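You operate a simulated robot arm through the tools that you are given. There is no shell and no other tool.

Carry out the task below with a simulated two-armed robot. There is one attempt and no reset: what you move stays moved.

Task
On the top of the long table, fold the checked cloth in half.

The check looks at the end state, three seconds after you hand in, the way a careful person would. Anything else that was tipped, shoved, dropped, spilled or broken makes it a failure. Flat cloth is picked up by pressing the open fingertips on it (5 to 10 N) and closing them slowly along it; thin cloth reads only 2 to 8 mm in the jaws.

Robot
Two 7-joint arms with two-finger parallel grippers on one trunk, on a base that moves. Base frame: it is fixed to the floor where the robot stands at the start and does not move with it; the origin is under the middle of the robot, x ahead of it, y to its left, z up; the surface under the hand at the start is at about z = 800. Lengths are in mm, angles in rad, forces in N, time in s.
The left shoulder is at the start at [70, 188, 1090], the right one opposite. With the tool pointing down near the work surface each hand reaches from about 340 to 800 mm from the robot's upright axis, wherever it stands, measured 20 degrees to its own side. Places, roughly: checked cloth [500, 100, 800]; top of the long table [600, 100, 800]. Payload 3.91 kg a hand.
The tool frame of a hand sits at the grasp point between the pads (the TCP): z along the fingers, y along the line on which they close. The tips reach 30 mm beyond it. Largest opening 110 mm; finger width 20, thickness 10; the body of the gripper, 48 by 112 mm, starts 55 mm behind the TCP.
Orientation is that of the tool frame in the base frame, as a unit quaternion [w, x, y, z]. With the fingers straight down and closing along the base's y, the tool's x points along the base's -x, its y along +y and its z along -z.

Tools
- The arms move only by the tool play_rows. It takes "left_targets", "right_targets" or both (then of equal length, played together; a hand with none holds still); each is a list of rows, each a list of 7 numbers: the shift along the base's x, y, z in mm, then the turn, a rotation vector about the base's x, y, z in rad, then the finger opening in mm, from 0 to 110. In form: [[x, y, z, ax, ay, az, fingers], ...]. A call has 1 to 20 rows; each row shifts and turns the commanded pose from where the row before left it. Each row takes 0.2 s and may step no farther than 50 mm and 0.15 rad from the row before; otherwise, or with a gripper value out of range, the whole call is refused. Where a pose cannot be reached the arm comes as near as it can. A force on the tool above 40 N (or 10 N above the force at the start of the call, whichever is more), or a blocked arm, ends the call early, and 0.2 s more pass. The fingers move at their own pace (about 72 mm/s each) and stop on an object; they squeeze with about 41 N. The grip force told is the motor's: it shows also when the fingers shut on nothing. Time passes only in rows, and 0.2 s behind the last, so rows that do not move let the fingers close. It gives the time, the measured TCP pose, the force on the tool (base axes), the opening and the grip force at its end, in the units of the frame above (readings bear some noise), with the torque about the TCP (base axes, N m) and any sound that the robot's microphone picked up, and new pictures: "views" is both (left out), scene, wrist or none (wrist: the cameras of the hands that moved).
- Cameras (640 x 400 px; columns grow to the right, rows downward): "scene" is now at [133.9, 22.5, 1314.8]; the picture's right is [0.27, -0.96, 0.00], its down [-0.58, -0.16, -0.80] and it looks along [0.77, 0.21, -0.60] (base axes); focal length 241 px, centre (320, 200). "left" rides on the left gripper at [72, -17, -103] in its tool frame; the picture's right is [0.23, 0.97, 0.00], its down [-0.76, 0.18, -0.62] and it looks along [-0.61, 0.14, 0.78] (tool axes); focal length 222 px, centre (320, 200). "right" rides on the right gripper at [72, 17, -103] in its tool frame; the picture's right is [-0.23, 0.97, 0.00], its down [-0.76, -0.18, -0.62] and it looks along [-0.61, -0.14, 0.78] (tool axes); focal length 222 px, centre (320, 200). There is no depth. A picture from a camera that has moved, and an enlarged one, comes with that camera's place and axes in the base frame and with its lens.
- lift_body(by): slides the trunk up (or, below 0, down) by that many mm; the arms and the scene camera ride with it, the base frame stays. It gives what a move gives, with no picture.
- drive_base(legs): drives the robot by 1 to 6 legs, each [ahead, turn to the left] in mm and rad, along the robot's own axes; the way and the turn of a leg run together, so that a leg with both is an arc; at most 1500 mm and 3.142 rad a leg. The arms and the cameras ride along, it lands a little off, and it stops where it bumps. It gives what a move gives, and a new picture of the scene camera.
- aim_head(pan, tilt): turns the head with the scene camera to pan (to the left, within 1.501 rad either way) and tilt (down, from -0.506 to 1.204), counted from straight ahead of the robot. It gives what a move gives, and a new picture of the scene camera.
- inspect(camera, box): a new picture of the part [left, top, right, bottom] of that camera's present view, enlarged. No time passes.
- close_job(): hands the job in; it is judged then, once.

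Places have to be worked out from the pictures, the camera data and where the tool is seen. Open the grippers and draw the arms clear of the work before you hand the job in, unless the task says otherwise.

The tools are called after "Request:" as name(argument=value, ...) on one line, values as JSON. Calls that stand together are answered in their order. play_rows: Moves the arms, as the interface text tells. Its arguments: {"type":"object","properties":{"left_targets":{"type":"array","items":{"type":"array","items":{"type":"number"}}},"right_targets":{"type":"array","items":{"type":"array","items":{"type":"number"}}},"views":{"type":"string","enum":["both","scene","wrist","none"]}},"required":[]} The other tools are called the same way: lift_body (by) moves the trunk up or down; drive_base (legs) drives the base; aim_head (pan, tilt) turns the head that bears the scene camera; inspect (camera, box) takes an enlarged picture of a part of a camera's view; close_job () hands the job in.

At the start:

```text
clock: 0.0
left_ee_pos: [539.6, 330.3, 1151.0]
left_orientation: [0.0, 0.001, 1.0, 0.0]
left_force: [0.1, 0.3, -0.9]
left_moment: [0.0, -0.03, -0.02]
left_opening: 109.7
left_gripper_force: 0.0
right_ee_pos: [606.5, -183.0, 1043.0]
right_orientation: [0.0, -0.001, 1.0, 0.0]
right_force: [-0.5, -0.4, 0.4]
right_moment: [0.04, 0.02, 0.02]
right_opening: 110.1
right_gripper_force: 0.1
trunk travel left (down, up): [-600.0, 340.0]
robot x, y, heading: [0.9, 1.9, 0.003]
head pan, tilt (commanded): [0.271, 0.642]
```

scene: 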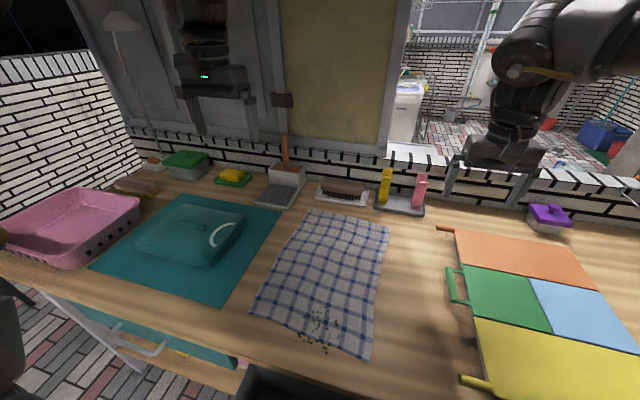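
right: 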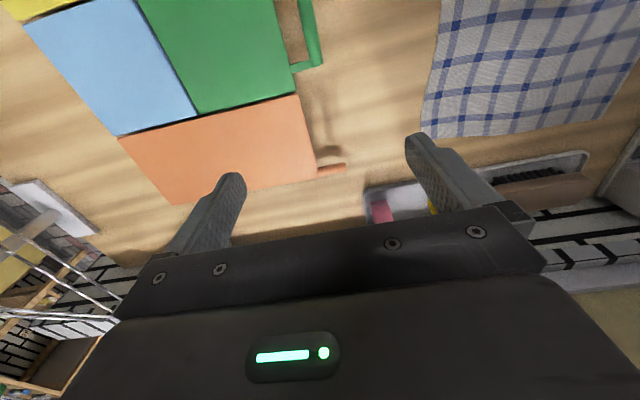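
left: 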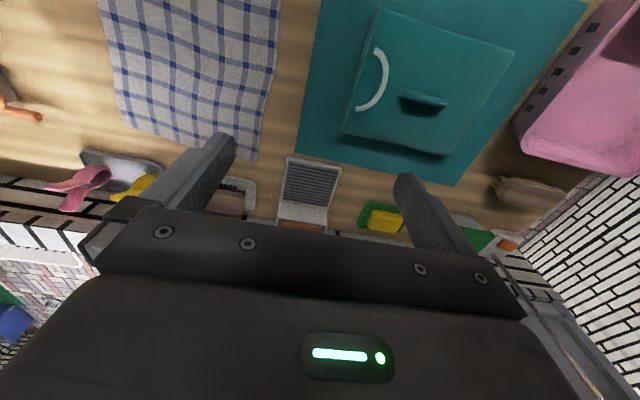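

The cloth is seen lying left of centre with some dark crumbs near its near-right corner. I'll enlarge the scene to locate its corners and see what the specks are.

Request:
inspect(camera="scene", box=[230, 190, 410, 370])

Request:
inspect(camera="scene", box=[270, 290, 380, 370])

Request:
inspect(camera="left", box=[60, 0, 320, 200])

```text
2.22 times, centred on (320, 280) of scene
camera zoom: at [133.9, 22.5, 1314.8], right [0.27, -0.96, 0.0], down [-0.58, -0.16, -0.8], along [0.77, 0.21, -0.6], focal length 536 px, centre (320, 22)
```

zoom: 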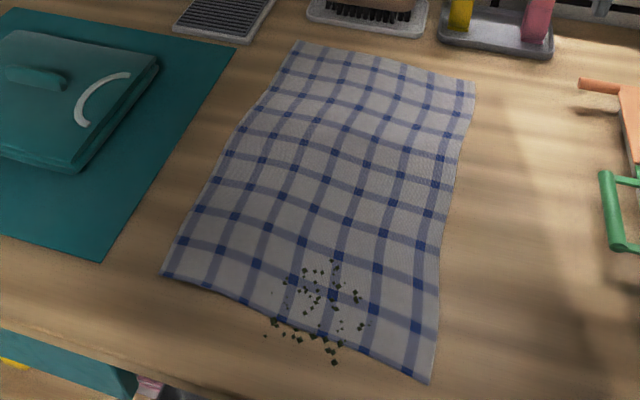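

```text
5.00 times, centred on (325, 330) of scene
camera zoom: at [133.9, 22.5, 1314.8], right [0.27, -0.96, 0.0], down [-0.58, -0.16, -0.8], along [0.77, 0.21, -0.6], focal length 1206 px, centre (295, -450)
```

zoom: 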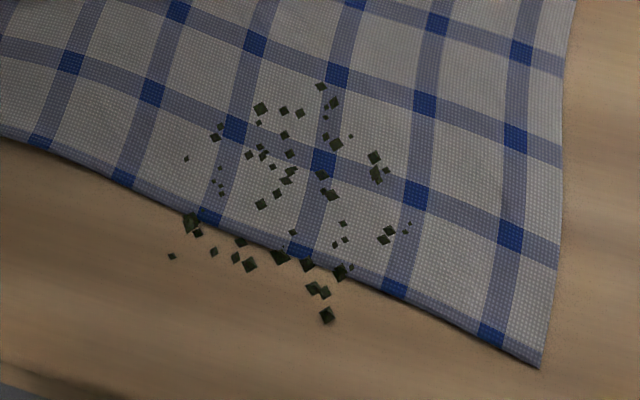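

```text
2.00 times, centred on (190, 100) of left
camera zoom: at [468.9, 313.7, 1253.6], right [-0.23, 0.97, 0.0], down [0.76, 0.18, 0.62], along [0.61, 0.14, -0.78], focal length 444 px, centre (580, 400)
```

zoom: 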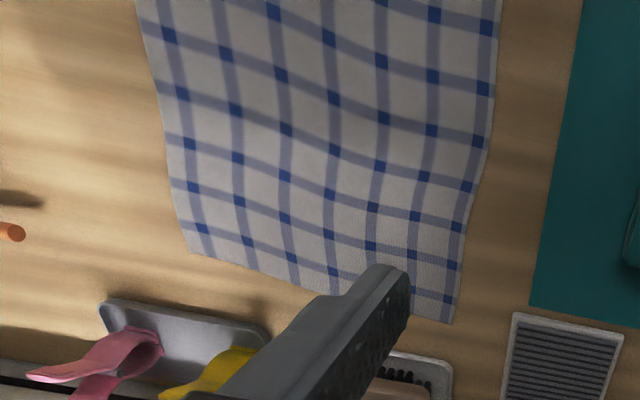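

The cloth's corners come out at about far-left (740, 222), far-right (722, -43), near-right (330, -20), near-left (355, 242), so I plan to carry the far edge over onto the near edge with both hands. First I bring both hands high above the far corners, turning them so the fingers close across the far edge.

Request:
play_rows(left_targets=[[13.2, -9.1, -14, 0, 0, -0.1164, 60], [13.2, -9.1, -14, 0, 0, -0.1164, 60], [13.2, -9.1, -14, 0, 0, -0.1164, 60], [13.2, -9.1, -14, 0, 0, -0.1164, 60], [13.2, -9.1, -14, 0, 0, -0.1164, 60], [13.2, -9.1, -14, 0, 0, -0.1164, 60], [13.2, -9.1, -14, 0, 0, -0.1164, 60], [13.2, -9.1, -14, 0, 0, -0.1164, 60], [13.2, -9.1, -14, 0, 0, -0.1164, 60], [13.2, -9.1, -14, 0, 0, -0.1164, 60], [13.2, -9.1, -14, 0, 0, -0.1164, 60], [13.2, -9.1, -14, 0, 0, -0.1164, 60], [13.2, -9.1, -14, 0, 0, -0.1164, 60], [13.2, -9.1, -14, 0, 0, -0.1164, 60]], right_targets=[[7.2, 11.2, -6.6, 0, 0, 0.108, 60], [7.2, 11.2, -6.6, 0, 0, 0.108, 60], [7.2, 11.2, -6.6, 0, 0, 0.108, 60], [7.2, 11.2, -6.6, 0, 0, 0.108, 60], [7.2, 11.2, -6.6, 0, 0, 0.108, 60], [7.2, 11.2, -6.6, 0, 0, 0.108, 60], [7.2, 11.2, -6.6, 0, 0, 0.108, 60], [7.2, 11.2, -6.6, 0, 0, 0.108, 60], [7.2, 11.2, -6.6, 0, 0, 0.108, 60], [7.2, 11.2, -6.6, 0, 0, 0.108, 60], [7.2, 11.2, -6.6, 0, 0, 0.108, 60], [7.2, 11.2, -6.6, 0, 0, 0.108, 60], [7.2, 11.2, -6.6, 0, 0, 0.108, 60], [7.2, 11.2, -6.6, 0, 0, 0.108, 60]], views="both")

```text
clock: 3.0
left_ee_pos: [694.6, 177.5, 951.6]
left_orientation: [0.0, 0.728, 0.686, 0.0]
left_force: [-0.5, 0.7, -0.5]
left_moment: [0.01, 0.04, 0.0]
left_opening: 60.1
left_gripper_force: 0.0
left hand out of reach, approached as far as the arm can: row 12, 13, 14
right_ee_pos: [659.1, -11.1, 943.9]
right_orientation: [-0.001, -0.687, 0.726, 0.0]
right_force: [0.3, -0.6, -0.2]
right_moment: [-0.01, -0.04, -0.02]
right_opening: 60.0
right_gripper_force: 0.1
right hand out of reach, approached as far as the arm can: row 10, 11, 12, 13, 14
trunk travel left (down, up): [-600.0, 340.0]
robot x, y, heading: [1.3, -1.0, -0.003]
head pan, tilt (commanded): [0.271, 0.642]
camera scene: at [134.2, 22.8, 1314.8], right [0.27, -0.96, 0.0], down [-0.58, -0.16, -0.8], along [0.77, 0.21, -0.6], focal length 241 px, centre (320, 200)
camera right: at [636.0, -81.4, 1046.9], right [-0.96, 0.28, 0.0], down [0.22, 0.75, 0.62], along [0.18, 0.6, -0.78], focal length 222 px, centre (320, 200)
camera left: at [683.3, 250.6, 1054.2], right [0.99, 0.17, 0.0], down [0.13, -0.77, 0.62], along [0.1, -0.61, -0.78], focal length 222 px, centre (320, 200)
```

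scene: 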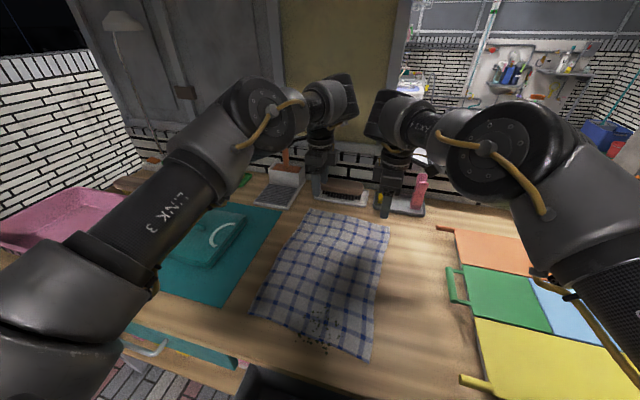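
right: 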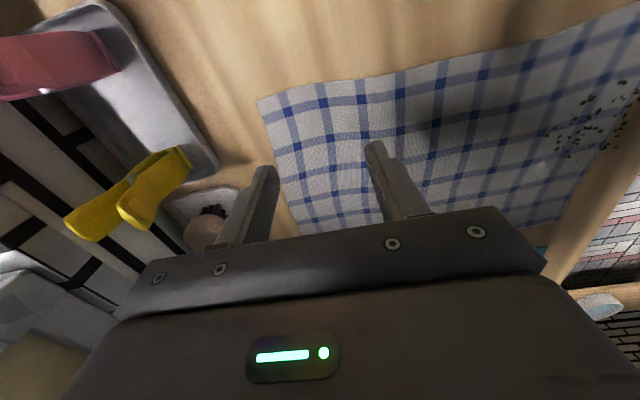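
left: 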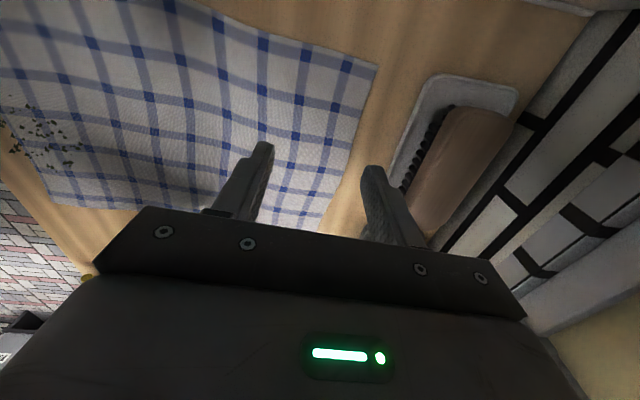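

Both hands stopped short: at this height the far corners lie just out of reach. I'll look down at the gap between the base and the table edge to judge whether I can drive closer.

Request:
aim_head(pan=0.0, tilt=1.2)

```text
clock: 4.0
left_ee_pos: [692.6, 176.9, 950.2]
left_orientation: [0.0, 0.727, 0.686, -0.001]
left_force: [0.0, 0.1, -0.5]
left_moment: [0.01, 0.01, 0.0]
left_opening: 59.9
left_gripper_force: 0.1
right_ee_pos: [658.0, -9.5, 944.5]
right_orientation: [0.0, -0.687, 0.727, 0.0]
right_force: [0.0, -0.3, 0.5]
right_moment: [-0.02, 0.0, 0.0]
right_opening: 59.9
right_gripper_force: 0.2
trunk travel left (down, up): [-600.0, 340.0]
robot x, y, heading: [2.4, -3.5, -0.003]
head pan, tilt (commanded): [0.0, 1.201]
camera scene: at [106.2, -0.7, 1273.9], right [0.0, -1.0, 0.0], down [-0.93, 0.0, -0.36], along [0.36, 0.0, -0.93], focal length 241 px, centre (320, 200)
```

scene: 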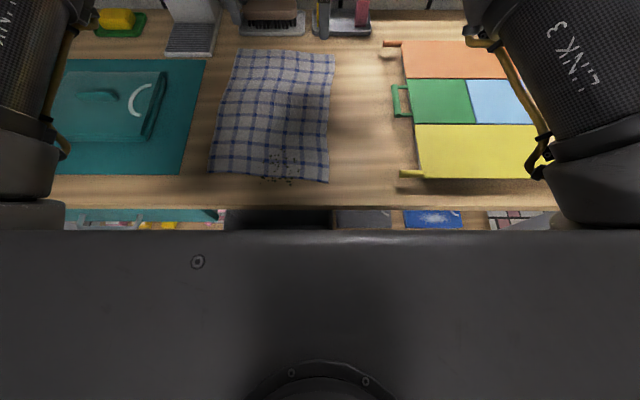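

The table edge is at about x = 271, and the robot's chest at about x = 136. Before driving I test whether the reach improves closer to the table by lowering both hands 70 mm where they are (tips would still be about 45 mm above the cloth).

Request:
play_rows(left_targets=[[0, 0, -20, 0, 0, 0, 60], [0, 0, -20, 0, 0, 0, 60], [0, 0, -20, 0, 0, 0, 60], [0, 0, -10, 0, 0, 0, 60], [0, 0, 0, 0, 0, 0, 60]], right_targets=[[0, 0, -20, 0, 0, 0, 60], [0, 0, -20, 0, 0, 0, 60], [0, 0, -20, 0, 0, 0, 60], [0, 0, -10, 0, 0, 0, 60], [0, 0, 0, 0, 0, 0, 60]], views="wrist")

```text
clock: 5.2
left_ee_pos: [692.7, 176.0, 881.5]
left_orientation: [0.0, 0.728, 0.686, 0.0]
left_force: [0.2, -0.7, 0.0]
left_moment: [0.01, 0.07, 0.03]
left_opening: 59.9
left_gripper_force: 0.0
right_ee_pos: [658.6, -12.5, 873.6]
right_orientation: [0.0, -0.687, 0.727, 0.0]
right_force: [-0.6, 0.7, -0.6]
right_moment: [-0.01, -0.02, 0.02]
right_opening: 60.3
right_gripper_force: 0.0
trunk travel left (down, up): [-600.0, 340.0]
robot x, y, heading: [2.2, 1.4, 0.0]
head pan, tilt (commanded): [0.0, 1.201]
camera right: at [636.0, -84.6, 976.4], right [-0.96, 0.28, 0.0], down [0.22, 0.75, 0.62], along [0.18, 0.6, -0.78], focal length 222 px, centre (320, 200)
camera left: at [683.6, 249.8, 985.7], right [0.99, 0.17, 0.0], down [0.13, -0.77, 0.62], along [0.11, -0.61, -0.78], focal length 222 px, centre (320, 200)
```

right: 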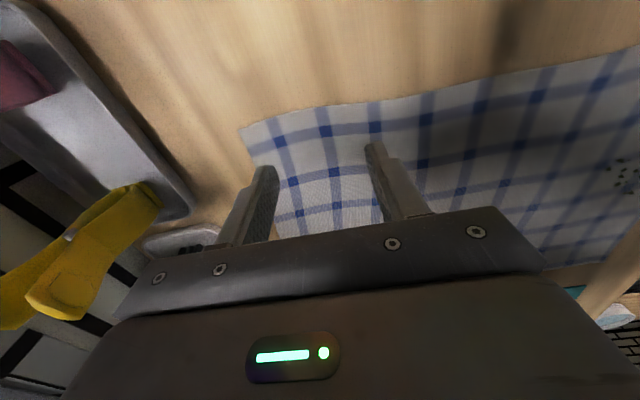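
left: 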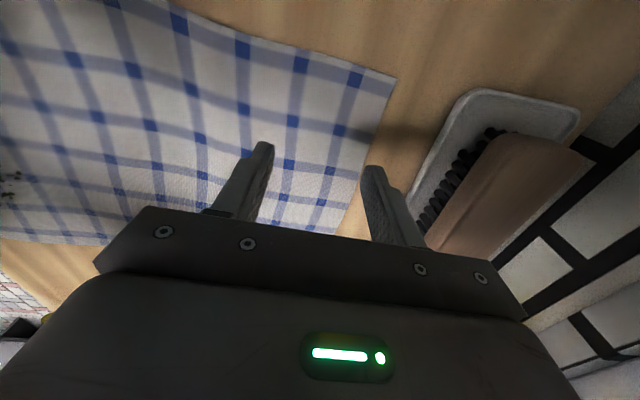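

The readings now put the far corners at about (745, 229) and (719, -37), some 50 mm beyond my reach, so I need to come closer. I'll glance to the left and down to see the cabinet front and base clearance before driving.

Request:
aim_head(pan=1.1, tilt=1.2)

Request:
aim_head(pan=-1.1, tilt=1.2)

```text
clock: 6.5
left_ee_pos: [695.4, 177.0, 882.0]
left_orientation: [0.0, 0.728, 0.686, 0.0]
left_force: [-0.8, -0.2, -0.7]
left_moment: [0.01, -0.02, -0.03]
left_opening: 60.1
left_gripper_force: 0.1
right_ee_pos: [657.8, -13.7, 873.3]
right_orientation: [-0.001, -0.686, 0.728, 0.0]
right_force: [-0.4, -0.6, 0.6]
right_moment: [0.01, 0.0, 0.0]
right_opening: 59.8
right_gripper_force: 0.0
trunk travel left (down, up): [-600.0, 340.0]
robot x, y, heading: [-0.6, 2.3, 0.003]
head pan, tilt (commanded): [1.1, 1.201]
camera scene: at [75.5, 49.0, 1273.8], right [0.89, -0.45, 0.0], down [-0.42, -0.83, -0.36], along [0.16, 0.32, -0.93], focal length 241 px, centre (320, 200)
```

scene: 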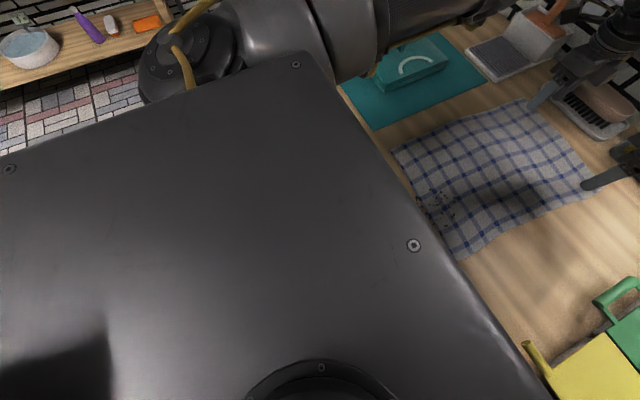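

```text
clock: 8.6
left_ee_pos: [695.4, 175.9, 881.8]
left_orientation: [0.0, 0.728, 0.686, 0.0]
left_force: [0.5, -0.1, -0.3]
left_moment: [0.01, -0.02, 0.01]
left_opening: 60.0
left_gripper_force: 0.2
right_ee_pos: [658.3, -13.9, 872.5]
right_orientation: [0.0, -0.686, 0.727, 0.0]
right_force: [0.7, 0.5, 0.7]
right_moment: [-0.01, 0.02, 0.03]
right_opening: 60.1
right_gripper_force: 0.1
trunk travel left (down, up): [-600.0, 340.0]
robot x, y, heading: [-1.5, -0.3, 0.0]
head pan, tilt (commanded): [-1.1, 1.201]
camera scene: at [75.5, -50.6, 1273.8], right [-0.89, -0.45, 0.0], down [-0.42, 0.83, -0.36], along [0.16, -0.32, -0.93], focal length 241 px, centre (320, 200)
```

scene: 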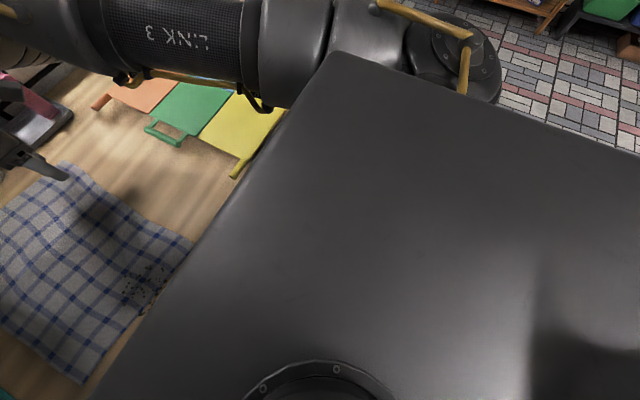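

The trunk hides the floor, but its front face is roughly 130 mm short of the table edge. I'll drive ahead a careful 50 mm with the hands clear above the cloth and check for any bump.

Request:
drive_base(legs=[[50, 0]])

Request:
aim_head(pan=0.2, tilt=0.75)

```text
clock: 9.5
left_ee_pos: [725.8, 177.0, 879.5]
left_orientation: [-0.002, 0.727, 0.686, -0.001]
left_force: [0.3, -0.3, -0.8]
left_moment: [-0.02, 0.0, 0.02]
left_opening: 60.0
left_gripper_force: 0.1
right_ee_pos: [688.0, -14.5, 870.1]
right_orientation: [-0.002, -0.685, 0.728, 0.001]
right_force: [1.0, 0.2, 0.4]
right_moment: [-0.02, 0.05, -0.05]
right_opening: 60.1
right_gripper_force: 0.0
trunk travel left (down, up): [-600.0, 340.0]
robot x, y, heading: [26.5, -1.2, -0.003]
head pan, tilt (commanded): [-1.1, 1.201]
stopped in leg 1: the robot was blocked; the commanded pose is now the measured one
camera scene: at [107.4, -50.5, 1273.4], right [-0.89, -0.45, 0.0], down [-0.42, 0.83, -0.36], along [0.16, -0.32, -0.93], focal length 241 px, centre (320, 200)
```

scene: 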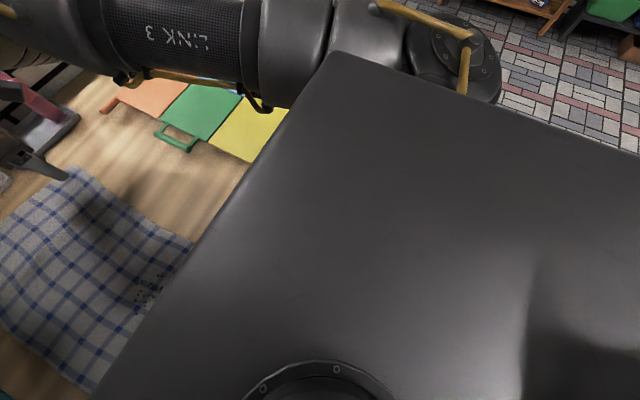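

```text
clock: 11.0
left_ee_pos: [721.2, 177.3, 881.4]
left_orientation: [0.0, 0.728, 0.686, 0.0]
left_force: [-0.5, 0.2, 0.1]
left_moment: [-0.01, 0.0, -0.02]
left_opening: 60.0
left_gripper_force: 0.1
right_ee_pos: [684.9, -14.6, 873.3]
right_orientation: [0.001, -0.686, 0.727, 0.0]
right_force: [-0.5, -0.1, -0.2]
right_moment: [0.01, -0.02, 0.02]
right_opening: 60.0
right_gripper_force: 0.2
trunk travel left (down, up): [-600.0, 340.0]
robot x, y, heading: [28.0, -0.0, 0.002]
head pan, tilt (commanded): [0.201, 0.75]
camera scene: at [158.5, 15.6, 1305.5], right [0.2, -0.98, 0.0], down [-0.67, -0.14, -0.73], along [0.72, 0.14, -0.68], focal length 241 px, centre (320, 200)
```

scene: 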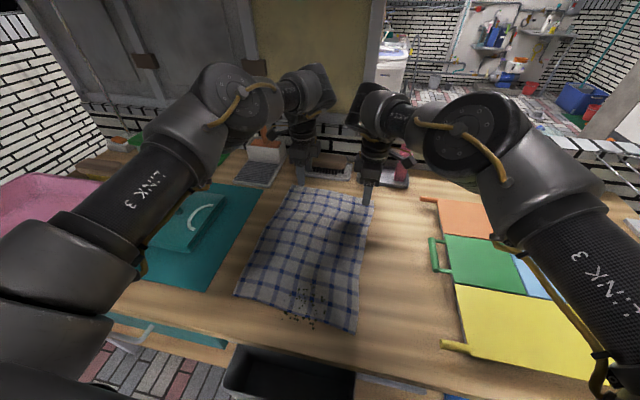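

The base was blocked after about 27 mm, and there seems to be an open dark drawer in front of the robot. I'll back off a little so nothing is being pressed, then look down to compare with the earlier view.

Request:
drive_base(legs=[[-6, 0]])

Request:
aim_head(pan=0.0, tilt=1.2)

Request:
inspect(camera="scene", box=[60, 150, 460, 250])

```text
clock: 11.7
left_ee_pos: [716.9, 176.3, 880.9]
left_orientation: [-0.001, 0.728, 0.686, -0.001]
left_force: [0.6, 0.5, 0.2]
left_moment: [-0.04, 0.02, 0.0]
left_opening: 59.9
left_gripper_force: 0.1
right_ee_pos: [679.4, -15.0, 872.7]
right_orientation: [0.0, -0.686, 0.728, 0.0]
right_force: [0.1, 0.5, 0.4]
right_moment: [0.04, 0.03, -0.01]
right_opening: 59.9
right_gripper_force: 0.0
trunk travel left (down, up): [-600.0, 340.0]
robot x, y, heading: [18.6, 0.4, -0.001]
head pan, tilt (commanded): [0.201, 0.75]
camera scene: at [153.2, 15.7, 1305.4], right [0.2, -0.98, 0.0], down [-0.67, -0.14, -0.73], along [0.72, 0.15, -0.68], focal length 241 px, centre (320, 200)
```

scene: 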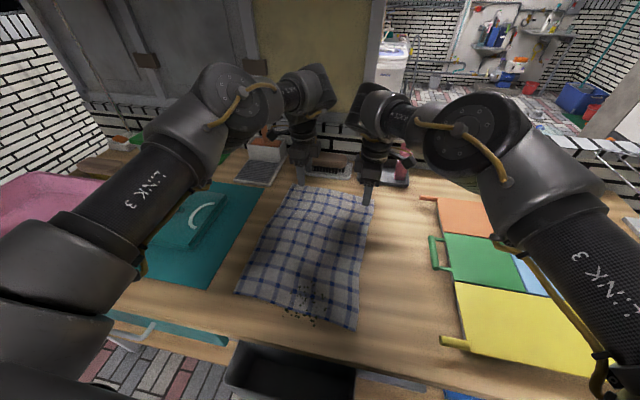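

```text
clock: 12.6
left_ee_pos: [716.1, 177.1, 881.7]
left_orientation: [0.0, 0.727, 0.686, 0.001]
left_force: [-0.5, -0.6, -0.9]
left_moment: [-0.03, 0.0, -0.04]
left_opening: 60.2
left_gripper_force: 0.0
right_ee_pos: [679.1, -14.1, 873.6]
right_orientation: [0.0, -0.686, 0.727, 0.001]
right_force: [-0.5, -0.4, -0.6]
right_moment: [-0.02, 0.0, -0.02]
right_opening: 59.9
right_gripper_force: 0.0
trunk travel left (down, up): [-600.0, 340.0]
robot x, y, heading: [23.5, 1.6, 0.002]
head pan, tilt (commanded): [0.0, 1.201]
camera scene: at [127.2, -0.8, 1273.9], right [0.0, -1.0, 0.0], down [-0.93, 0.0, -0.36], along [0.36, 0.0, -0.93], focal length 241 px, centre (320, 200)
```

scene: 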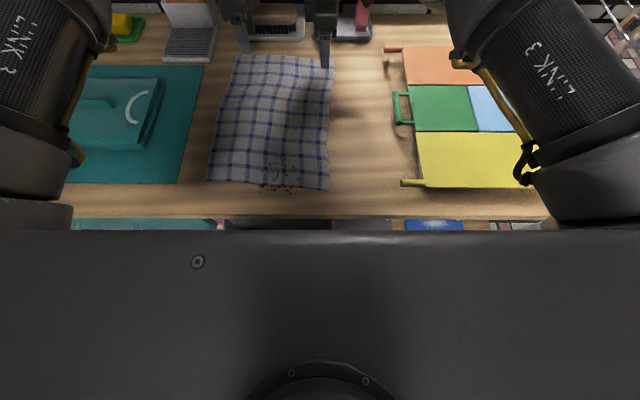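

```text
1.60 times, centred on (260, 200) of scene
camera zoom: at [127.2, -0.8, 1273.9], right [0.0, -1.0, 0.0], down [-0.93, 0.0, -0.36], along [0.36, 0.0, -0.93], focal length 386 px, centre (416, 200)
```

zoom: 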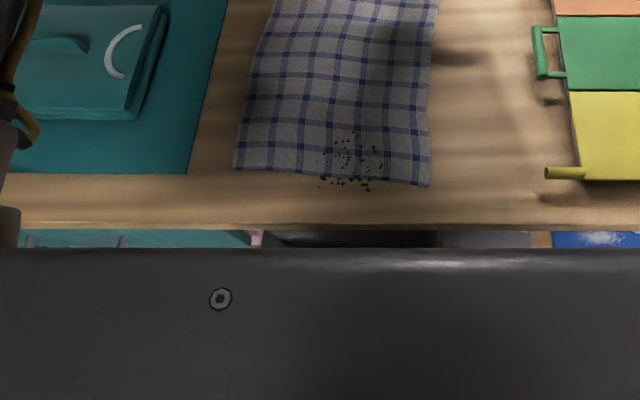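

Nothing else looks disturbed; the robot now stands about 22 mm further ahead and clear. I'll test the reach again now with a 24 mm step outward for both hands at this low height.

Request:
play_rows(left_targets=[[6, 6, 0, 0, 0, 0, 60], [6, 6, 0, 0, 0, 0, 60], [6, 6, 0, 0, 0, 0, 60], [6, 6, 0, 0, 0, 0, 60]], right_targets=[[8, -2, 0, 0, 0, 0, 60], [8, -2, 0, 0, 0, 0, 60], [8, -2, 0, 0, 0, 0, 60], [8, -2, 0, 0, 0, 0, 60]], views="none")

```text
clock: 13.6
left_ee_pos: [729.1, 188.9, 880.8]
left_orientation: [0.001, 0.728, 0.686, -0.001]
left_force: [0.1, 0.1, 0.0]
left_moment: [0.04, 0.02, 0.01]
left_opening: 60.1
left_gripper_force: 0.0
left hand out of reach, approached as far as the arm can: row 3, 4
right_ee_pos: [687.6, -17.5, 873.8]
right_orientation: [0.0, -0.686, 0.728, 0.0]
right_force: [0.3, 0.3, -0.4]
right_moment: [-0.02, -0.01, 0.02]
right_opening: 60.3
right_gripper_force: 0.0
right hand out of reach, approached as far as the arm can: row 2, 3, 4
trunk travel left (down, up): [-600.0, 340.0]
robot x, y, heading: [19.7, -2.8, -0.002]
head pan, tilt (commanded): [0.0, 1.201]
```

Right falls about 25 mm short with the fingers vertical, since it reaches inward. A slight forward lean of the fingers (0.06 left, 0.12 right) should buy that distance, so I'll lean, centre the hands on the hem near each far corner and come down to about 20 mm above the cloth.

Request:
play_rows(left_targets=[[0, 2.4, -3.9, 0, -0.0075, 0, 44], [0, 2.4, -3.9, 0, -0.0075, 0, 44], [0, 2.4, -3.9, 0, -0.0075, 0, 44], [0, 2.4, -3.9, 0, -0.0075, 0, 44], [0, 2.4, -3.9, 0, -0.0075, 0, 44], [0, 2.4, -3.9, 0, -0.0075, 0, 44], [0, 2.4, -3.9, 0, -0.0075, 0, 44], [0, 2.4, -3.9, 0, -0.0075, 0, 44]], right_targets=[[0, 0, -3, 0, -0.03, 0, 44], [0, 0, -3, 0, -0.03, 0, 44], [0, 0, -3, 0, -0.03, 0, 44], [0, 0, -3, 0, -0.03, 0, 44], [4.6, -0.6, -3, 0, 0, 0, 44], [4.6, -0.6, -3, 0, 0, 0, 44], [4.6, -0.6, -3, 0, 0, 0, 44], [4.6, -0.6, -3, 0, 0, 0, 44]], views="wrist")

```text
clock: 15.4
left_ee_pos: [728.8, 208.5, 850.2]
left_orientation: [0.02, 0.727, 0.686, 0.021]
left_force: [-0.7, -0.3, 0.5]
left_moment: [-0.01, -0.01, 0.0]
left_opening: 44.1
left_gripper_force: 0.1
right_ee_pos: [707.7, -20.7, 850.7]
right_orientation: [0.044, -0.685, 0.726, -0.042]
right_force: [-0.7, 0.0, 0.7]
right_moment: [-0.01, 0.0, 0.0]
right_opening: 44.1
right_gripper_force: 0.1
trunk travel left (down, up): [-600.0, 340.0]
robot x, y, heading: [25.0, 3.2, -0.0]
head pan, tilt (commanded): [0.0, 1.201]
camera right: at [674.4, -91.5, 948.8], right [-0.95, 0.28, -0.12], down [0.15, 0.75, 0.64], along [0.27, 0.6, -0.76], focal length 222 px, centre (320, 200)
camera left: at [711.9, 281.6, 952.0], right [0.98, 0.17, 0.06], down [0.1, -0.77, 0.63], along [0.15, -0.61, -0.77], focal length 222 px, centre (320, 200)
```

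right: 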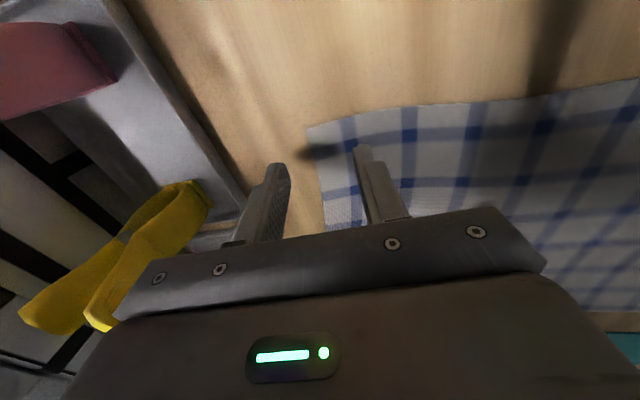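
left: 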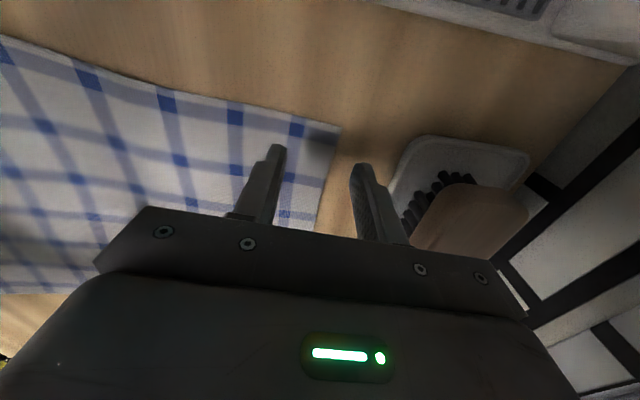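

Both hands are placed: the inner finger is over cloth and the outer just past the hem on each side (corners at about (743, 229) and (716, -39)). I shift the right hand 4 mm back and lower both to just above the surface.

Request:
play_rows(left_targets=[[0, 0, -2, 0, 0, 0, 44], [0, 0, -2, 0, 0, 0, 44], [0, 0, -2, 0, 0, 0, 44], [0, 0, -2, 0, 0, 0, 44], [0, 0, -2, 0, 0, 0, 44], [0, 0, -2, 0, 0, 0, 44], [0, 0, -2, 0, 0, 0, 44]], right_targets=[[-1, 0, -2, 0, 0, 0, 44], [-1, 0, -2, 0, 0, 0, 44], [-1, 0, -2, 0, 0, 0, 44], [-1, 0, -2, 0, 0, 0, 44], [0, 0, -2, 0, 0, 0, 44], [0, 0, -2, 0, 0, 0, 44], [0, 0, -2, 0, 0, 0, 44]], views="wrist")

```text
clock: 17.0
left_ee_pos: [728.0, 207.4, 835.8]
left_orientation: [0.021, 0.727, 0.685, 0.023]
left_force: [-0.5, -0.2, -0.1]
left_moment: [-0.01, -0.02, 0.0]
left_opening: 43.9
left_gripper_force: 0.0
right_ee_pos: [702.1, -20.8, 835.2]
right_orientation: [0.044, -0.685, 0.726, -0.042]
right_force: [0.5, 1.4, 2.4]
right_moment: [0.01, 0.04, -0.02]
right_opening: 43.5
right_gripper_force: 0.1
trunk travel left (down, up): [-600.0, 340.0]
robot x, y, heading: [17.6, 2.9, 0.0]
head pan, tilt (commanded): [0.0, 1.201]
camera right: at [668.3, -92.1, 934.3], right [-0.95, 0.28, -0.12], down [0.15, 0.75, 0.65], along [0.27, 0.6, -0.76], focal length 222 px, centre (320, 200)
camera left: at [711.0, 280.0, 938.6], right [0.98, 0.17, 0.06], down [0.09, -0.77, 0.63], along [0.15, -0.61, -0.77], focal length 222 px, centre (320, 200)
```

right: 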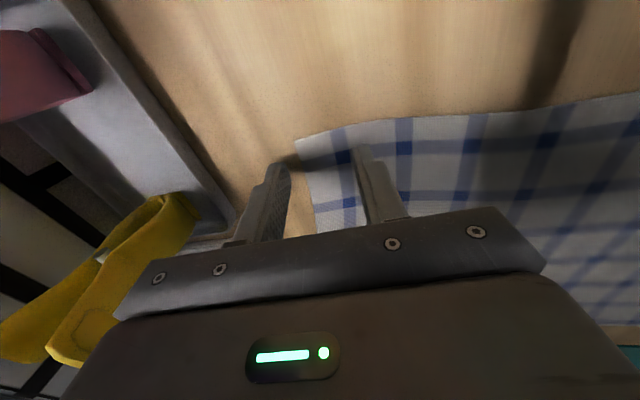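
left: 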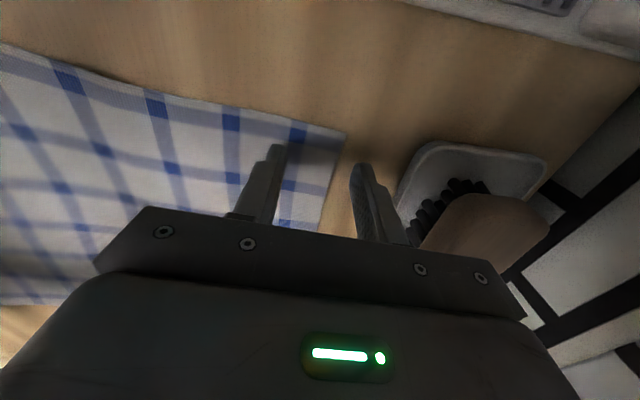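

The right inner finger is just touching (2.4 N); left is about 2 mm above. I'll press slightly further in small steps to get 5–10 N on each.

Request:
play_rows(left_targets=[[0, 0, -1, 0, 0, 0, 44], [0, 0, -1, 0, 0, 0, 44], [0, 0, -1, 0, 0, 0, 44], [0, 0, 0, 0, 0, 0, 44]], right_targets=[[0, 0, -0.5, 0, 0, 0, 44], [0, 0, -0.5, 0, 0, 0, 44], [0, 0, 0, 0, 0, 0, 44], [0, 0, 0, 0, 0, 0, 44]], views="none")

```text
clock: 18.0
left_ee_pos: [726.7, 207.4, 832.1]
left_orientation: [0.022, 0.727, 0.685, 0.022]
left_force: [-0.4, 0.3, 1.0]
left_moment: [0.04, 0.05, -0.01]
left_opening: 43.7
left_gripper_force: 0.0
right_ee_pos: [702.3, -21.8, 834.7]
right_orientation: [0.044, -0.685, 0.726, -0.042]
right_force: [-0.8, 0.3, 4.9]
right_moment: [-0.03, 0.15, -0.02]
right_opening: 43.8
right_gripper_force: 0.3
trunk travel left (down, up): [-600.0, 340.0]
robot x, y, heading: [21.8, -3.1, -0.006]
head pan, tilt (commanded): [0.0, 1.201]
```

Left reads about 1 N and right 4.9 N. A little more press on each.

Request:
play_rows(left_targets=[[0, 0, -0.8, 0, 0, 0, 44], [0, 0, -0.8, 0, 0, 0, 44], [0, 0, 0, 0, 0, 0, 44]], right_targets=[[0, 0, -0.4, 0, 0, 0, 44], [0, 0, -0.4, 0, 0, 0, 44], [0, 0, 0, 0, 0, 0, 44]], views="none")

```text
clock: 18.8
left_ee_pos: [726.6, 206.9, 832.4]
left_orientation: [0.021, 0.728, 0.685, 0.022]
left_force: [1.1, 0.4, 4.7]
left_moment: [0.0, 0.13, -0.02]
left_opening: 43.6
left_gripper_force: 0.1
right_ee_pos: [702.6, -21.0, 835.2]
right_orientation: [0.044, -0.684, 0.726, -0.042]
right_force: [0.5, 1.1, 9.6]
right_moment: [0.0, 0.28, -0.02]
right_opening: 43.5
right_gripper_force: 0.1
trunk travel left (down, up): [-600.0, 340.0]
robot x, y, heading: [20.4, -1.8, -0.0]
head pan, tilt (commanded): [0.0, 1.201]
```

Left 4.7 N, right 9.6 N. I'll even them out and close slowly to 8 mm, easing down a bit as the leaning inner fingers rise while closing.

Request:
play_rows(left_targets=[[0, 0, -0.7, 0, 0, 0, 44], [0, 0, -0.07, 0, 0, 0, 42], [0, 0, -0.07, 0, 0, 0, 40], [0, 0, -0.07, 0, 0, 0, 38], [0, 0, -0.07, 0, 0, 0, 36], [0, 0, -0.07, 0, 0, 0, 34], [0, 0, -0.07, 0, 0, 0, 32], [0, 0, -0.07, 0, 0, 0, 30], [0, 0, -0.07, 0, 0, 0, 28], [0, 0, -0.07, 0, 0, 0, 26], [0, 0, -0.07, 0, 0, 0, 24], [0, 0, -0.07, 0, 0, 0, 22], [0, 0, -0.07, 0, 0, 0, 20]], right_targets=[[0, 0, 0.3, 0, 0, 0, 44], [0, 0, -0.12, 0, 0, 0, 42], [0, 0, -0.12, 0, 0, 0, 40], [0, 0, -0.12, 0, 0, 0, 38], [0, 0, -0.12, 0, 0, 0, 36], [0, 0, -0.12, 0, 0, 0, 34], [0, 0, -0.12, 0, 0, 0, 32], [0, 0, -0.12, 0, 0, 0, 30], [0, 0, -0.12, 0, 0, 0, 28], [0, 0, -0.12, 0, 0, 0, 26], [0, 0, -0.12, 0, 0, 0, 24], [0, 0, -0.12, 0, 0, 0, 22], [0, 0, -0.12, 0, 0, 0, 20]], views="wrist")

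```text
clock: 21.6
left_ee_pos: [724.2, 207.0, 832.7]
left_orientation: [0.021, 0.728, 0.685, 0.023]
left_force: [-5.0, -1.1, 24.0]
left_moment: [0.03, 0.63, 0.05]
left_opening: 22.1
left_gripper_force: 2.5
right_ee_pos: [700.1, -21.4, 834.1]
right_orientation: [0.045, -0.685, 0.726, -0.043]
right_force: [-0.8, 0.7, -0.1]
right_moment: [0.02, 0.02, 0.01]
right_opening: 20.0
right_gripper_force: 0.1
trunk travel left (down, up): [-600.0, 340.0]
robot x, y, heading: [21.3, -2.6, 0.001]
head pan, tilt (commanded): [0.0, 1.201]
camera right: at [665.2, -92.9, 933.9], right [-0.95, 0.29, -0.12], down [0.14, 0.75, 0.65], along [0.27, 0.6, -0.75], focal length 222 px, centre (320, 200)
camera left: at [707.1, 280.4, 934.9], right [0.98, 0.17, 0.06], down [0.09, -0.77, 0.63], along [0.16, -0.61, -0.77], focal length 222 px, centre (320, 200)
```

right: 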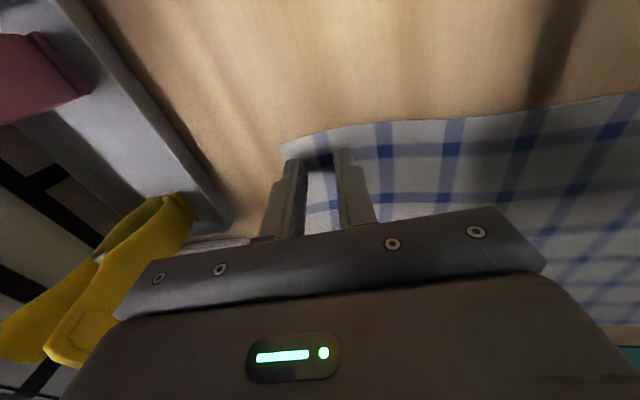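
left: 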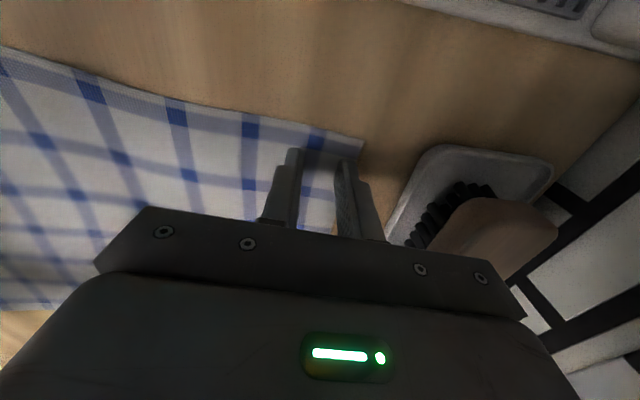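

Left now presses with 24 N and has drawn cloth outward, while right has lost contact. I'll look closely at both jaws before correcting.

Request:
inspect(camera="left", box=[220, 100, 420, 240])

Request:
inspect(camera="right", box=[220, 100, 420, 240])

```text
2.86 times, centred on (320, 170) of left
camera zoom: at [707.1, 280.4, 934.9], right [0.98, 0.17, 0.06], down [0.09, -0.77, 0.63], along [0.16, -0.61, -0.77], focal length 635 px, centre (320, 286)
```

zoom: 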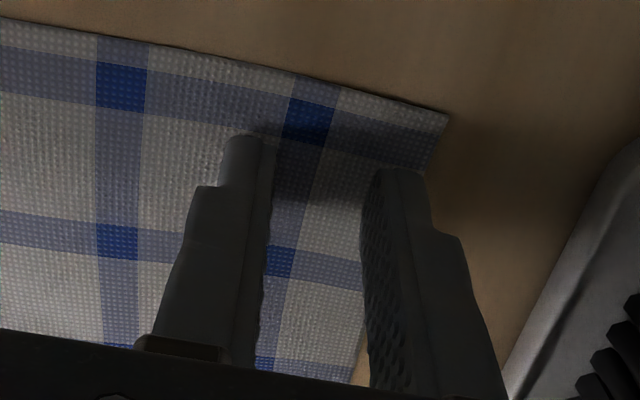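

```text
2.86 times, centred on (320, 170) of right
camera zoom: at [665.2, -92.9, 933.9], right [-0.95, 0.29, -0.12], down [0.14, 0.75, 0.65], along [0.27, 0.6, -0.75], focal length 635 px, centre (320, 286)
```

zoom: 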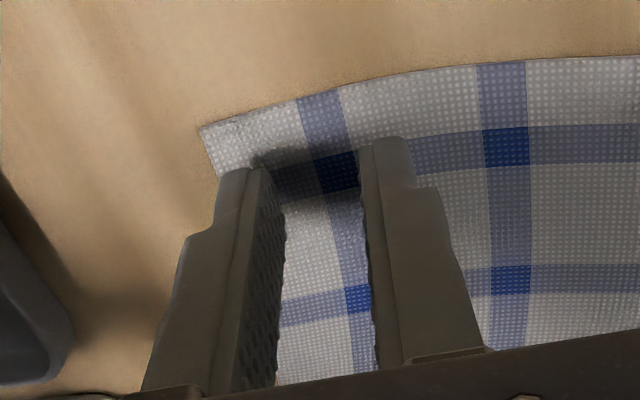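

Both outer fingers now sit on the hem with flat cloth between them. I'll ease the left press and restore the right press before closing on.

Request:
play_rows(left_targets=[[0, 0, 0.5, 0, 0, 0, 22], [0, 0, 0.5, 0, 0, 0, 22], [0, 0, 0, 0, 0, 0, 22], [0, 0, 0, 0, 0, 0, 22]], right_targets=[[0, 0, -0.5, 0, 0, 0, 22], [0, 0, -0.5, 0, 0, 0, 22], [0, 0, -0.5, 0, 0, 0, 22], [0, 0, 0, 0, 0, 0, 22]], views="none")

```text
clock: 22.6
left_ee_pos: [726.8, 207.9, 832.3]
left_orientation: [0.022, 0.727, 0.685, 0.023]
left_force: [-3.8, -2.6, 18.8]
left_moment: [-0.05, 0.48, 0.05]
left_opening: 23.5
left_gripper_force: 1.3
right_ee_pos: [701.2, -20.9, 834.3]
right_orientation: [0.045, -0.684, 0.727, -0.043]
right_force: [-0.3, 0.0, 2.0]
right_moment: [-0.05, 0.1, -0.02]
right_opening: 22.0
right_gripper_force: 0.2
trunk travel left (down, up): [-600.0, 340.0]
robot x, y, heading: [21.6, -2.3, 0.0]
head pan, tilt (commanded): [0.0, 1.201]
```

Request:
play_rows(left_targets=[[0, 0, 0.5, 0, 0, 0, 23], [0, 0, 0.5, 0, 0, 0, 23], [0, 0, 0, 0, 0, 0, 23], [0, 0, 0, 0, 0, 0, 23]], right_targets=[[0, 0, -0.5, 0, 0, 0, 22], [0, 0, -0.5, 0, 0, 0, 22], [0, 0, -0.3, 0, 0, 0, 22], [0, 0, 0, 0, 0, 0, 22]], views="none")

```text
clock: 23.6
left_ee_pos: [724.4, 208.9, 833.6]
left_orientation: [0.022, 0.728, 0.685, 0.023]
left_force: [0.1, -1.3, -0.1]
left_moment: [-0.02, 0.0, -0.01]
left_opening: 22.9
left_gripper_force: 0.1
right_ee_pos: [701.7, -21.0, 832.3]
right_orientation: [0.045, -0.684, 0.727, -0.044]
right_force: [-4.0, -2.9, 26.4]
right_moment: [-0.11, 0.53, 0.05]
right_opening: 22.4
right_gripper_force: 0.4
trunk travel left (down, up): [-600.0, 340.0]
robot x, y, heading: [20.9, 0.6, 0.0]
head pan, tilt (commanded): [0.0, 1.201]
```

That step swung the forces the other way (left 0 N, right 26 N), so the contact is stiff, about 20 N per mm. I'll correct by fractions of a millimetre.

Request:
play_rows(left_targets=[[0, 0, -0.3, 0, 0, 0, 23], [0, 0, -0.2, 0, 0, 0, 23], [0, 0, 0, 0, 0, 0, 23]], right_targets=[[0, 0, 0.4, 0, 0, 0, 22], [0, 0, 0.4, 0, 0, 0, 22], [0, 0, 0, 0, 0, 0, 22]], views="none")

```text
clock: 24.4
left_ee_pos: [726.2, 208.5, 833.0]
left_orientation: [0.021, 0.727, 0.686, 0.023]
left_force: [-0.1, 0.6, 0.1]
left_moment: [0.01, -0.02, 0.01]
left_opening: 23.1
left_gripper_force: 0.0
right_ee_pos: [702.2, -21.3, 834.0]
right_orientation: [0.046, -0.684, 0.726, -0.042]
right_force: [-2.6, -1.0, 25.2]
right_moment: [-0.05, 0.53, 0.0]
right_opening: 22.1
right_gripper_force: 0.0
trunk travel left (down, up): [-600.0, 340.0]
robot x, y, heading: [19.5, -0.8, 0.001]
head pan, tilt (commanded): [0.0, 1.201]
```

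Right still reads 25 N, so it lags; I keep adjusting gently, right up and left down.

Request:
play_rows(left_targets=[[0, 0, -0.3, 0, 0, 0, 23], [0, 0, -0.3, 0, 0, 0, 23], [0, 0, 0, 0, 0, 0, 23], [0, 0, 0, 0, 0, 0, 23]], right_targets=[[0, 0, 0.4, 0, 0, 0, 22], [0, 0, 0.2, 0, 0, 0, 22], [0, 0, 0, 0, 0, 0, 22], [0, 0, 0, 0, 0, 0, 22]], views="none")

```text
clock: 25.4
left_ee_pos: [724.8, 207.7, 833.3]
left_orientation: [0.022, 0.727, 0.686, 0.023]
left_force: [-1.1, 0.5, 1.1]
left_moment: [-0.04, 0.04, -0.03]
left_opening: 23.1
left_gripper_force: 0.1
right_ee_pos: [701.0, -20.2, 834.6]
right_orientation: [0.044, -0.684, 0.727, -0.043]
right_force: [-4.7, -1.8, 23.3]
right_moment: [-0.13, 0.55, 0.02]
right_opening: 22.8
right_gripper_force: 1.0
trunk travel left (down, up): [-600.0, 340.0]
robot x, y, heading: [21.9, 0.2, 0.0]
head pan, tilt (commanded): [0.0, 1.201]
```

Left is at 1 N and right at 23 N on the inner finger. Another small correction.

Request:
play_rows(left_targets=[[0, 0, -0.3, 0, 0, 0, 23], [0, 0, -0.2, 0, 0, 0, 23], [0, 0, 0, 0, 0, 0, 23]], right_targets=[[0, 0, 0.3, 0, 0, 0, 22], [0, 0, 0.2, 0, 0, 0, 22], [0, 0, 0, 0, 0, 0, 22]], views="none")

```text
clock: 26.2
left_ee_pos: [726.4, 208.4, 832.2]
left_orientation: [0.021, 0.728, 0.685, 0.022]
left_force: [-0.8, -0.9, 10.0]
left_moment: [0.02, 0.23, 0.03]
left_opening: 23.4
left_gripper_force: 0.3
right_ee_pos: [701.4, -20.7, 833.0]
right_orientation: [0.044, -0.686, 0.725, -0.042]
right_force: [-1.5, 0.3, 12.8]
right_moment: [0.01, 0.26, 0.0]
right_opening: 22.1
right_gripper_force: 0.1
trunk travel left (down, up): [-600.0, 340.0]
robot x, y, heading: [18.1, 1.4, 0.001]
head pan, tilt (commanded): [0.0, 1.201]
```

Left 10 N and right 13 N now, good. I close both slowly to nothing, following the small geometric rise of the leaning inner fingers.

Request:
play_rows(left_targets=[[0, 0, -0.05, 0, 0, 0, 21.5], [0, 0, -0.05, 0, 0, 0, 20], [0, 0, -0.05, 0, 0, 0, 18.5], [0, 0, -0.05, 0, 0, 0, 17], [0, 0, -0.05, 0, 0, 0, 15.5], [0, 0, -0.05, 0, 0, 0, 14], [0, 0, -0.05, 0, 0, 0, 12.5], [0, 0, -0.05, 0, 0, 0, 11], [0, 0, -0.05, 0, 0, 0, 9.5], [0, 0, -0.05, 0, 0, 0, 8], [0, 0, -0.05, 0, 0, 0, 6.5], [0, 0, -0.05, 0, 0, 0, 5], [0, 0, 0, 0, 0, 0, 3], [0, 0, 0, 0, 0, 0, 1], [0, 0, 0, 0, 0, 0, 0]], right_targets=[[0, 0, -0.08, 0, 0, 0, 20.5], [0, 0, -0.09, 0, 0, 0, 19], [0, 0, -0.09, 0, 0, 0, 17.5], [0, 0, -0.09, 0, 0, 0, 16], [0, 0, -0.09, 0, 0, 0, 14.5], [0, 0, -0.09, 0, 0, 0, 13], [0, 0, -0.09, 0, 0, 0, 11.5], [0, 0, -0.09, 0, 0, 0, 10], [0, 0, -0.09, 0, 0, 0, 8.5], [0, 0, -0.09, 0, 0, 0, 7], [0, 0, -0.09, 0, 0, 0, 5.5], [0, 0, -0.09, 0, 0, 0, 4], [0, 0, 0, 0, 0, 0, 2.5], [0, 0, 0, 0, 0, 0, 1], [0, 0, 0, 0, 0, 0, 0]], views="wrist")

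```text
clock: 29.4
left_ee_pos: [724.7, 207.1, 832.2]
left_orientation: [0.021, 0.727, 0.686, 0.022]
left_force: [-6.5, -1.5, 24.7]
left_moment: [-0.07, 0.38, 0.02]
left_opening: 0.3
left_gripper_force: 37.6
right_ee_pos: [700.9, -21.8, 833.5]
right_orientation: [0.045, -0.684, 0.726, -0.042]
right_force: [-0.7, 0.5, 0.6]
right_moment: [-0.02, 0.0, 0.02]
right_opening: 0.1
right_gripper_force: 37.5
trunk travel left (down, up): [-600.0, 340.0]
robot x, y, heading: [19.2, 1.6, -0.003]
head pan, tilt (commanded): [0.0, 1.201]
camera right: at [666.1, -92.6, 932.3], right [-0.95, 0.28, -0.12], down [0.14, 0.75, 0.65], along [0.27, 0.6, -0.75], focal length 222 px, centre (320, 200)
camera left: at [707.8, 280.0, 934.3], right [0.98, 0.17, 0.06], down [0.09, -0.77, 0.63], along [0.15, -0.61, -0.77], focal length 222 px, centre (320, 200)
```

right: 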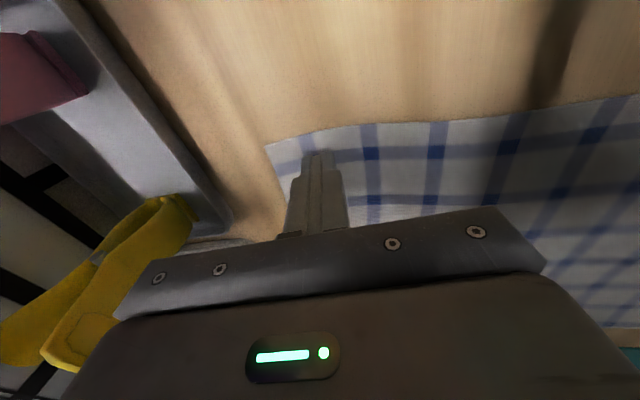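
left: 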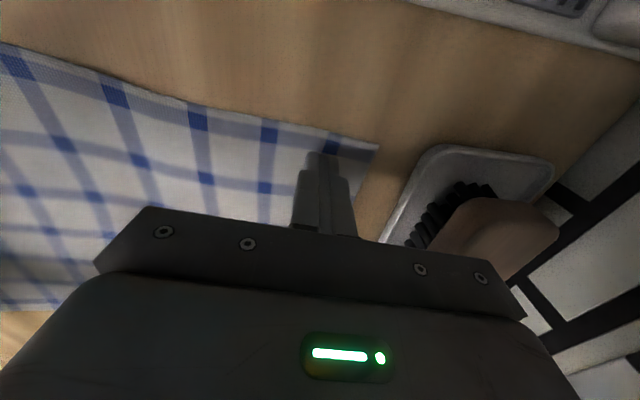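

Both jaws shut on nothing: with the lean, only the inner fingers pressed and they slid the cloth about 19 mm outward. I'll lift, stand the tools upright and turn them back so that the fingers close along the hem, where a forward lean keeps both tips pressing equally.

Request:
play_rows(left_targets=[[0, 0, 4, 0, 0, 0, 10], [-4, 0, 12, 0, 0.015, 0, 44], [-4, 0, 12, 0, 0.015, 0, 44], [-4, 0, 12, 0, 0.015, 0, 44], [-4, 0, 12, 0, 0.015, 0, 44], [0, 0, 0, 0, 0, 0.141, 44], [0, 0, 0, 0, 0, 0.141, 44], [0, 0, 0, 0, 0, 0.141, 44], [0, 0, 0, 0, 0, 0.141, 44], [0, 0, 0, 0, 0, 0.141, 44], [0, 0, 0, 0, 0, 0.141, 44], [0, 0, 0, 0, 0, 0.141, 44], [0, 0, 0, 0, 0, 0.141, 44], [0, 0, 0, 0, 0, 0.141, 44], [0, 0, 0, 0, 0, 0.141, 44], [0, 0, 0, 0, 0, 0.141, 44]], right_targets=[[0, 0, 4, 0, 0, 0, 10], [-8, 0, 12, 0, 0.03, 0, 44], [-8, 0, 12, 0, 0.03, 0, 44], [-8, 0, 12, 0, 0.03, 0, 44], [-8, 0, 12, 0, 0.03, 0, 44], [0, 0, 0, 0, 0, -0.1445, 44], [0, 0, 0, 0, 0, -0.1445, 44], [0, 0, 0, 0, 0, -0.1445, 44], [0, 0, 0, 0, 0, -0.1445, 44], [0, 0, 0, 0, 0, -0.1445, 44], [0, 0, 0, 0, 0, -0.1445, 44], [0, 0, 0, 0, 0, -0.1445, 44], [0, 0, 0, 0, 0, -0.1445, 44], [0, 0, 0, 0, 0, -0.1445, 44], [0, 0, 0, 0, 0, -0.1445, 44], [0, 0, 0, 0, 0, -0.1445, 44]], views="both")

```text
clock: 32.8
left_ee_pos: [712.0, 208.4, 880.0]
left_orientation: [0.001, 0.038, 0.999, 0.0]
left_force: [0.6, 0.0, -0.3]
left_moment: [0.0, -0.01, 0.01]
left_opening: 44.0
left_gripper_force: 0.1
right_ee_pos: [671.1, -21.9, 883.6]
right_orientation: [-0.001, 0.04, 0.999, 0.0]
right_force: [-0.2, 0.3, 0.1]
right_moment: [0.03, 0.01, 0.01]
right_opening: 43.8
right_gripper_force: 0.1
trunk travel left (down, up): [-600.0, 340.0]
robot x, y, heading: [20.8, -1.7, 0.002]
head pan, tilt (commanded): [0.0, 1.201]
camera scene: at [126.9, -0.9, 1273.8], right [0.0, -1.0, 0.0], down [-0.93, 0.0, -0.36], along [0.36, 0.0, -0.93], focal length 241 px, centre (320, 200)
camera right: at [599.5, 1.5, 985.6], right [0.31, 0.95, 0.0], down [0.75, -0.24, 0.62], along [0.59, -0.19, -0.78], focal length 222 px, centre (320, 200)
camera left: at [640.0, 196.2, 984.0], right [-0.15, 0.99, 0.0], down [0.77, 0.12, 0.62], along [0.62, 0.1, -0.78], focal length 222 px, centre (320, 200)
```

scene: 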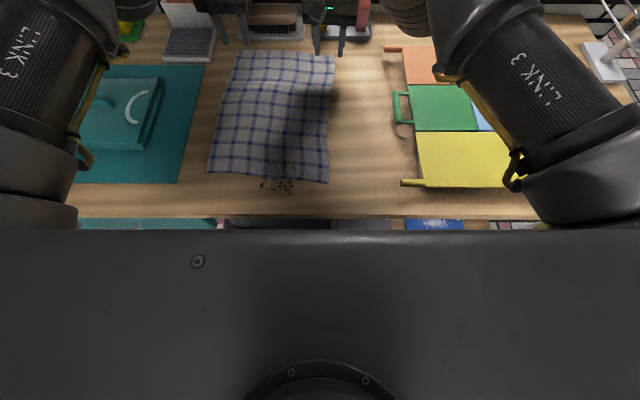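
right: 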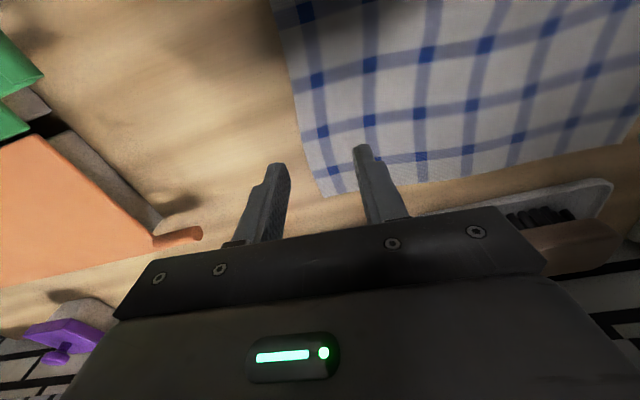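
left: 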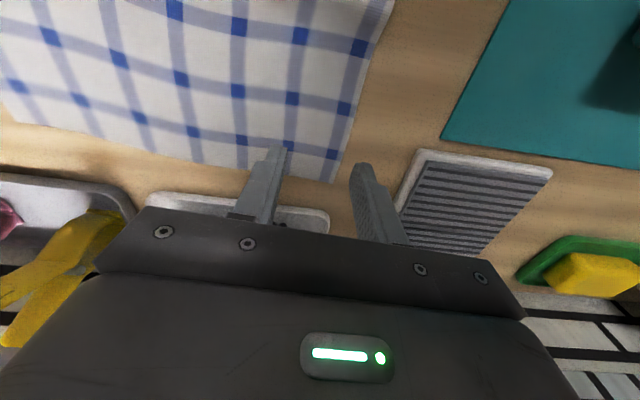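

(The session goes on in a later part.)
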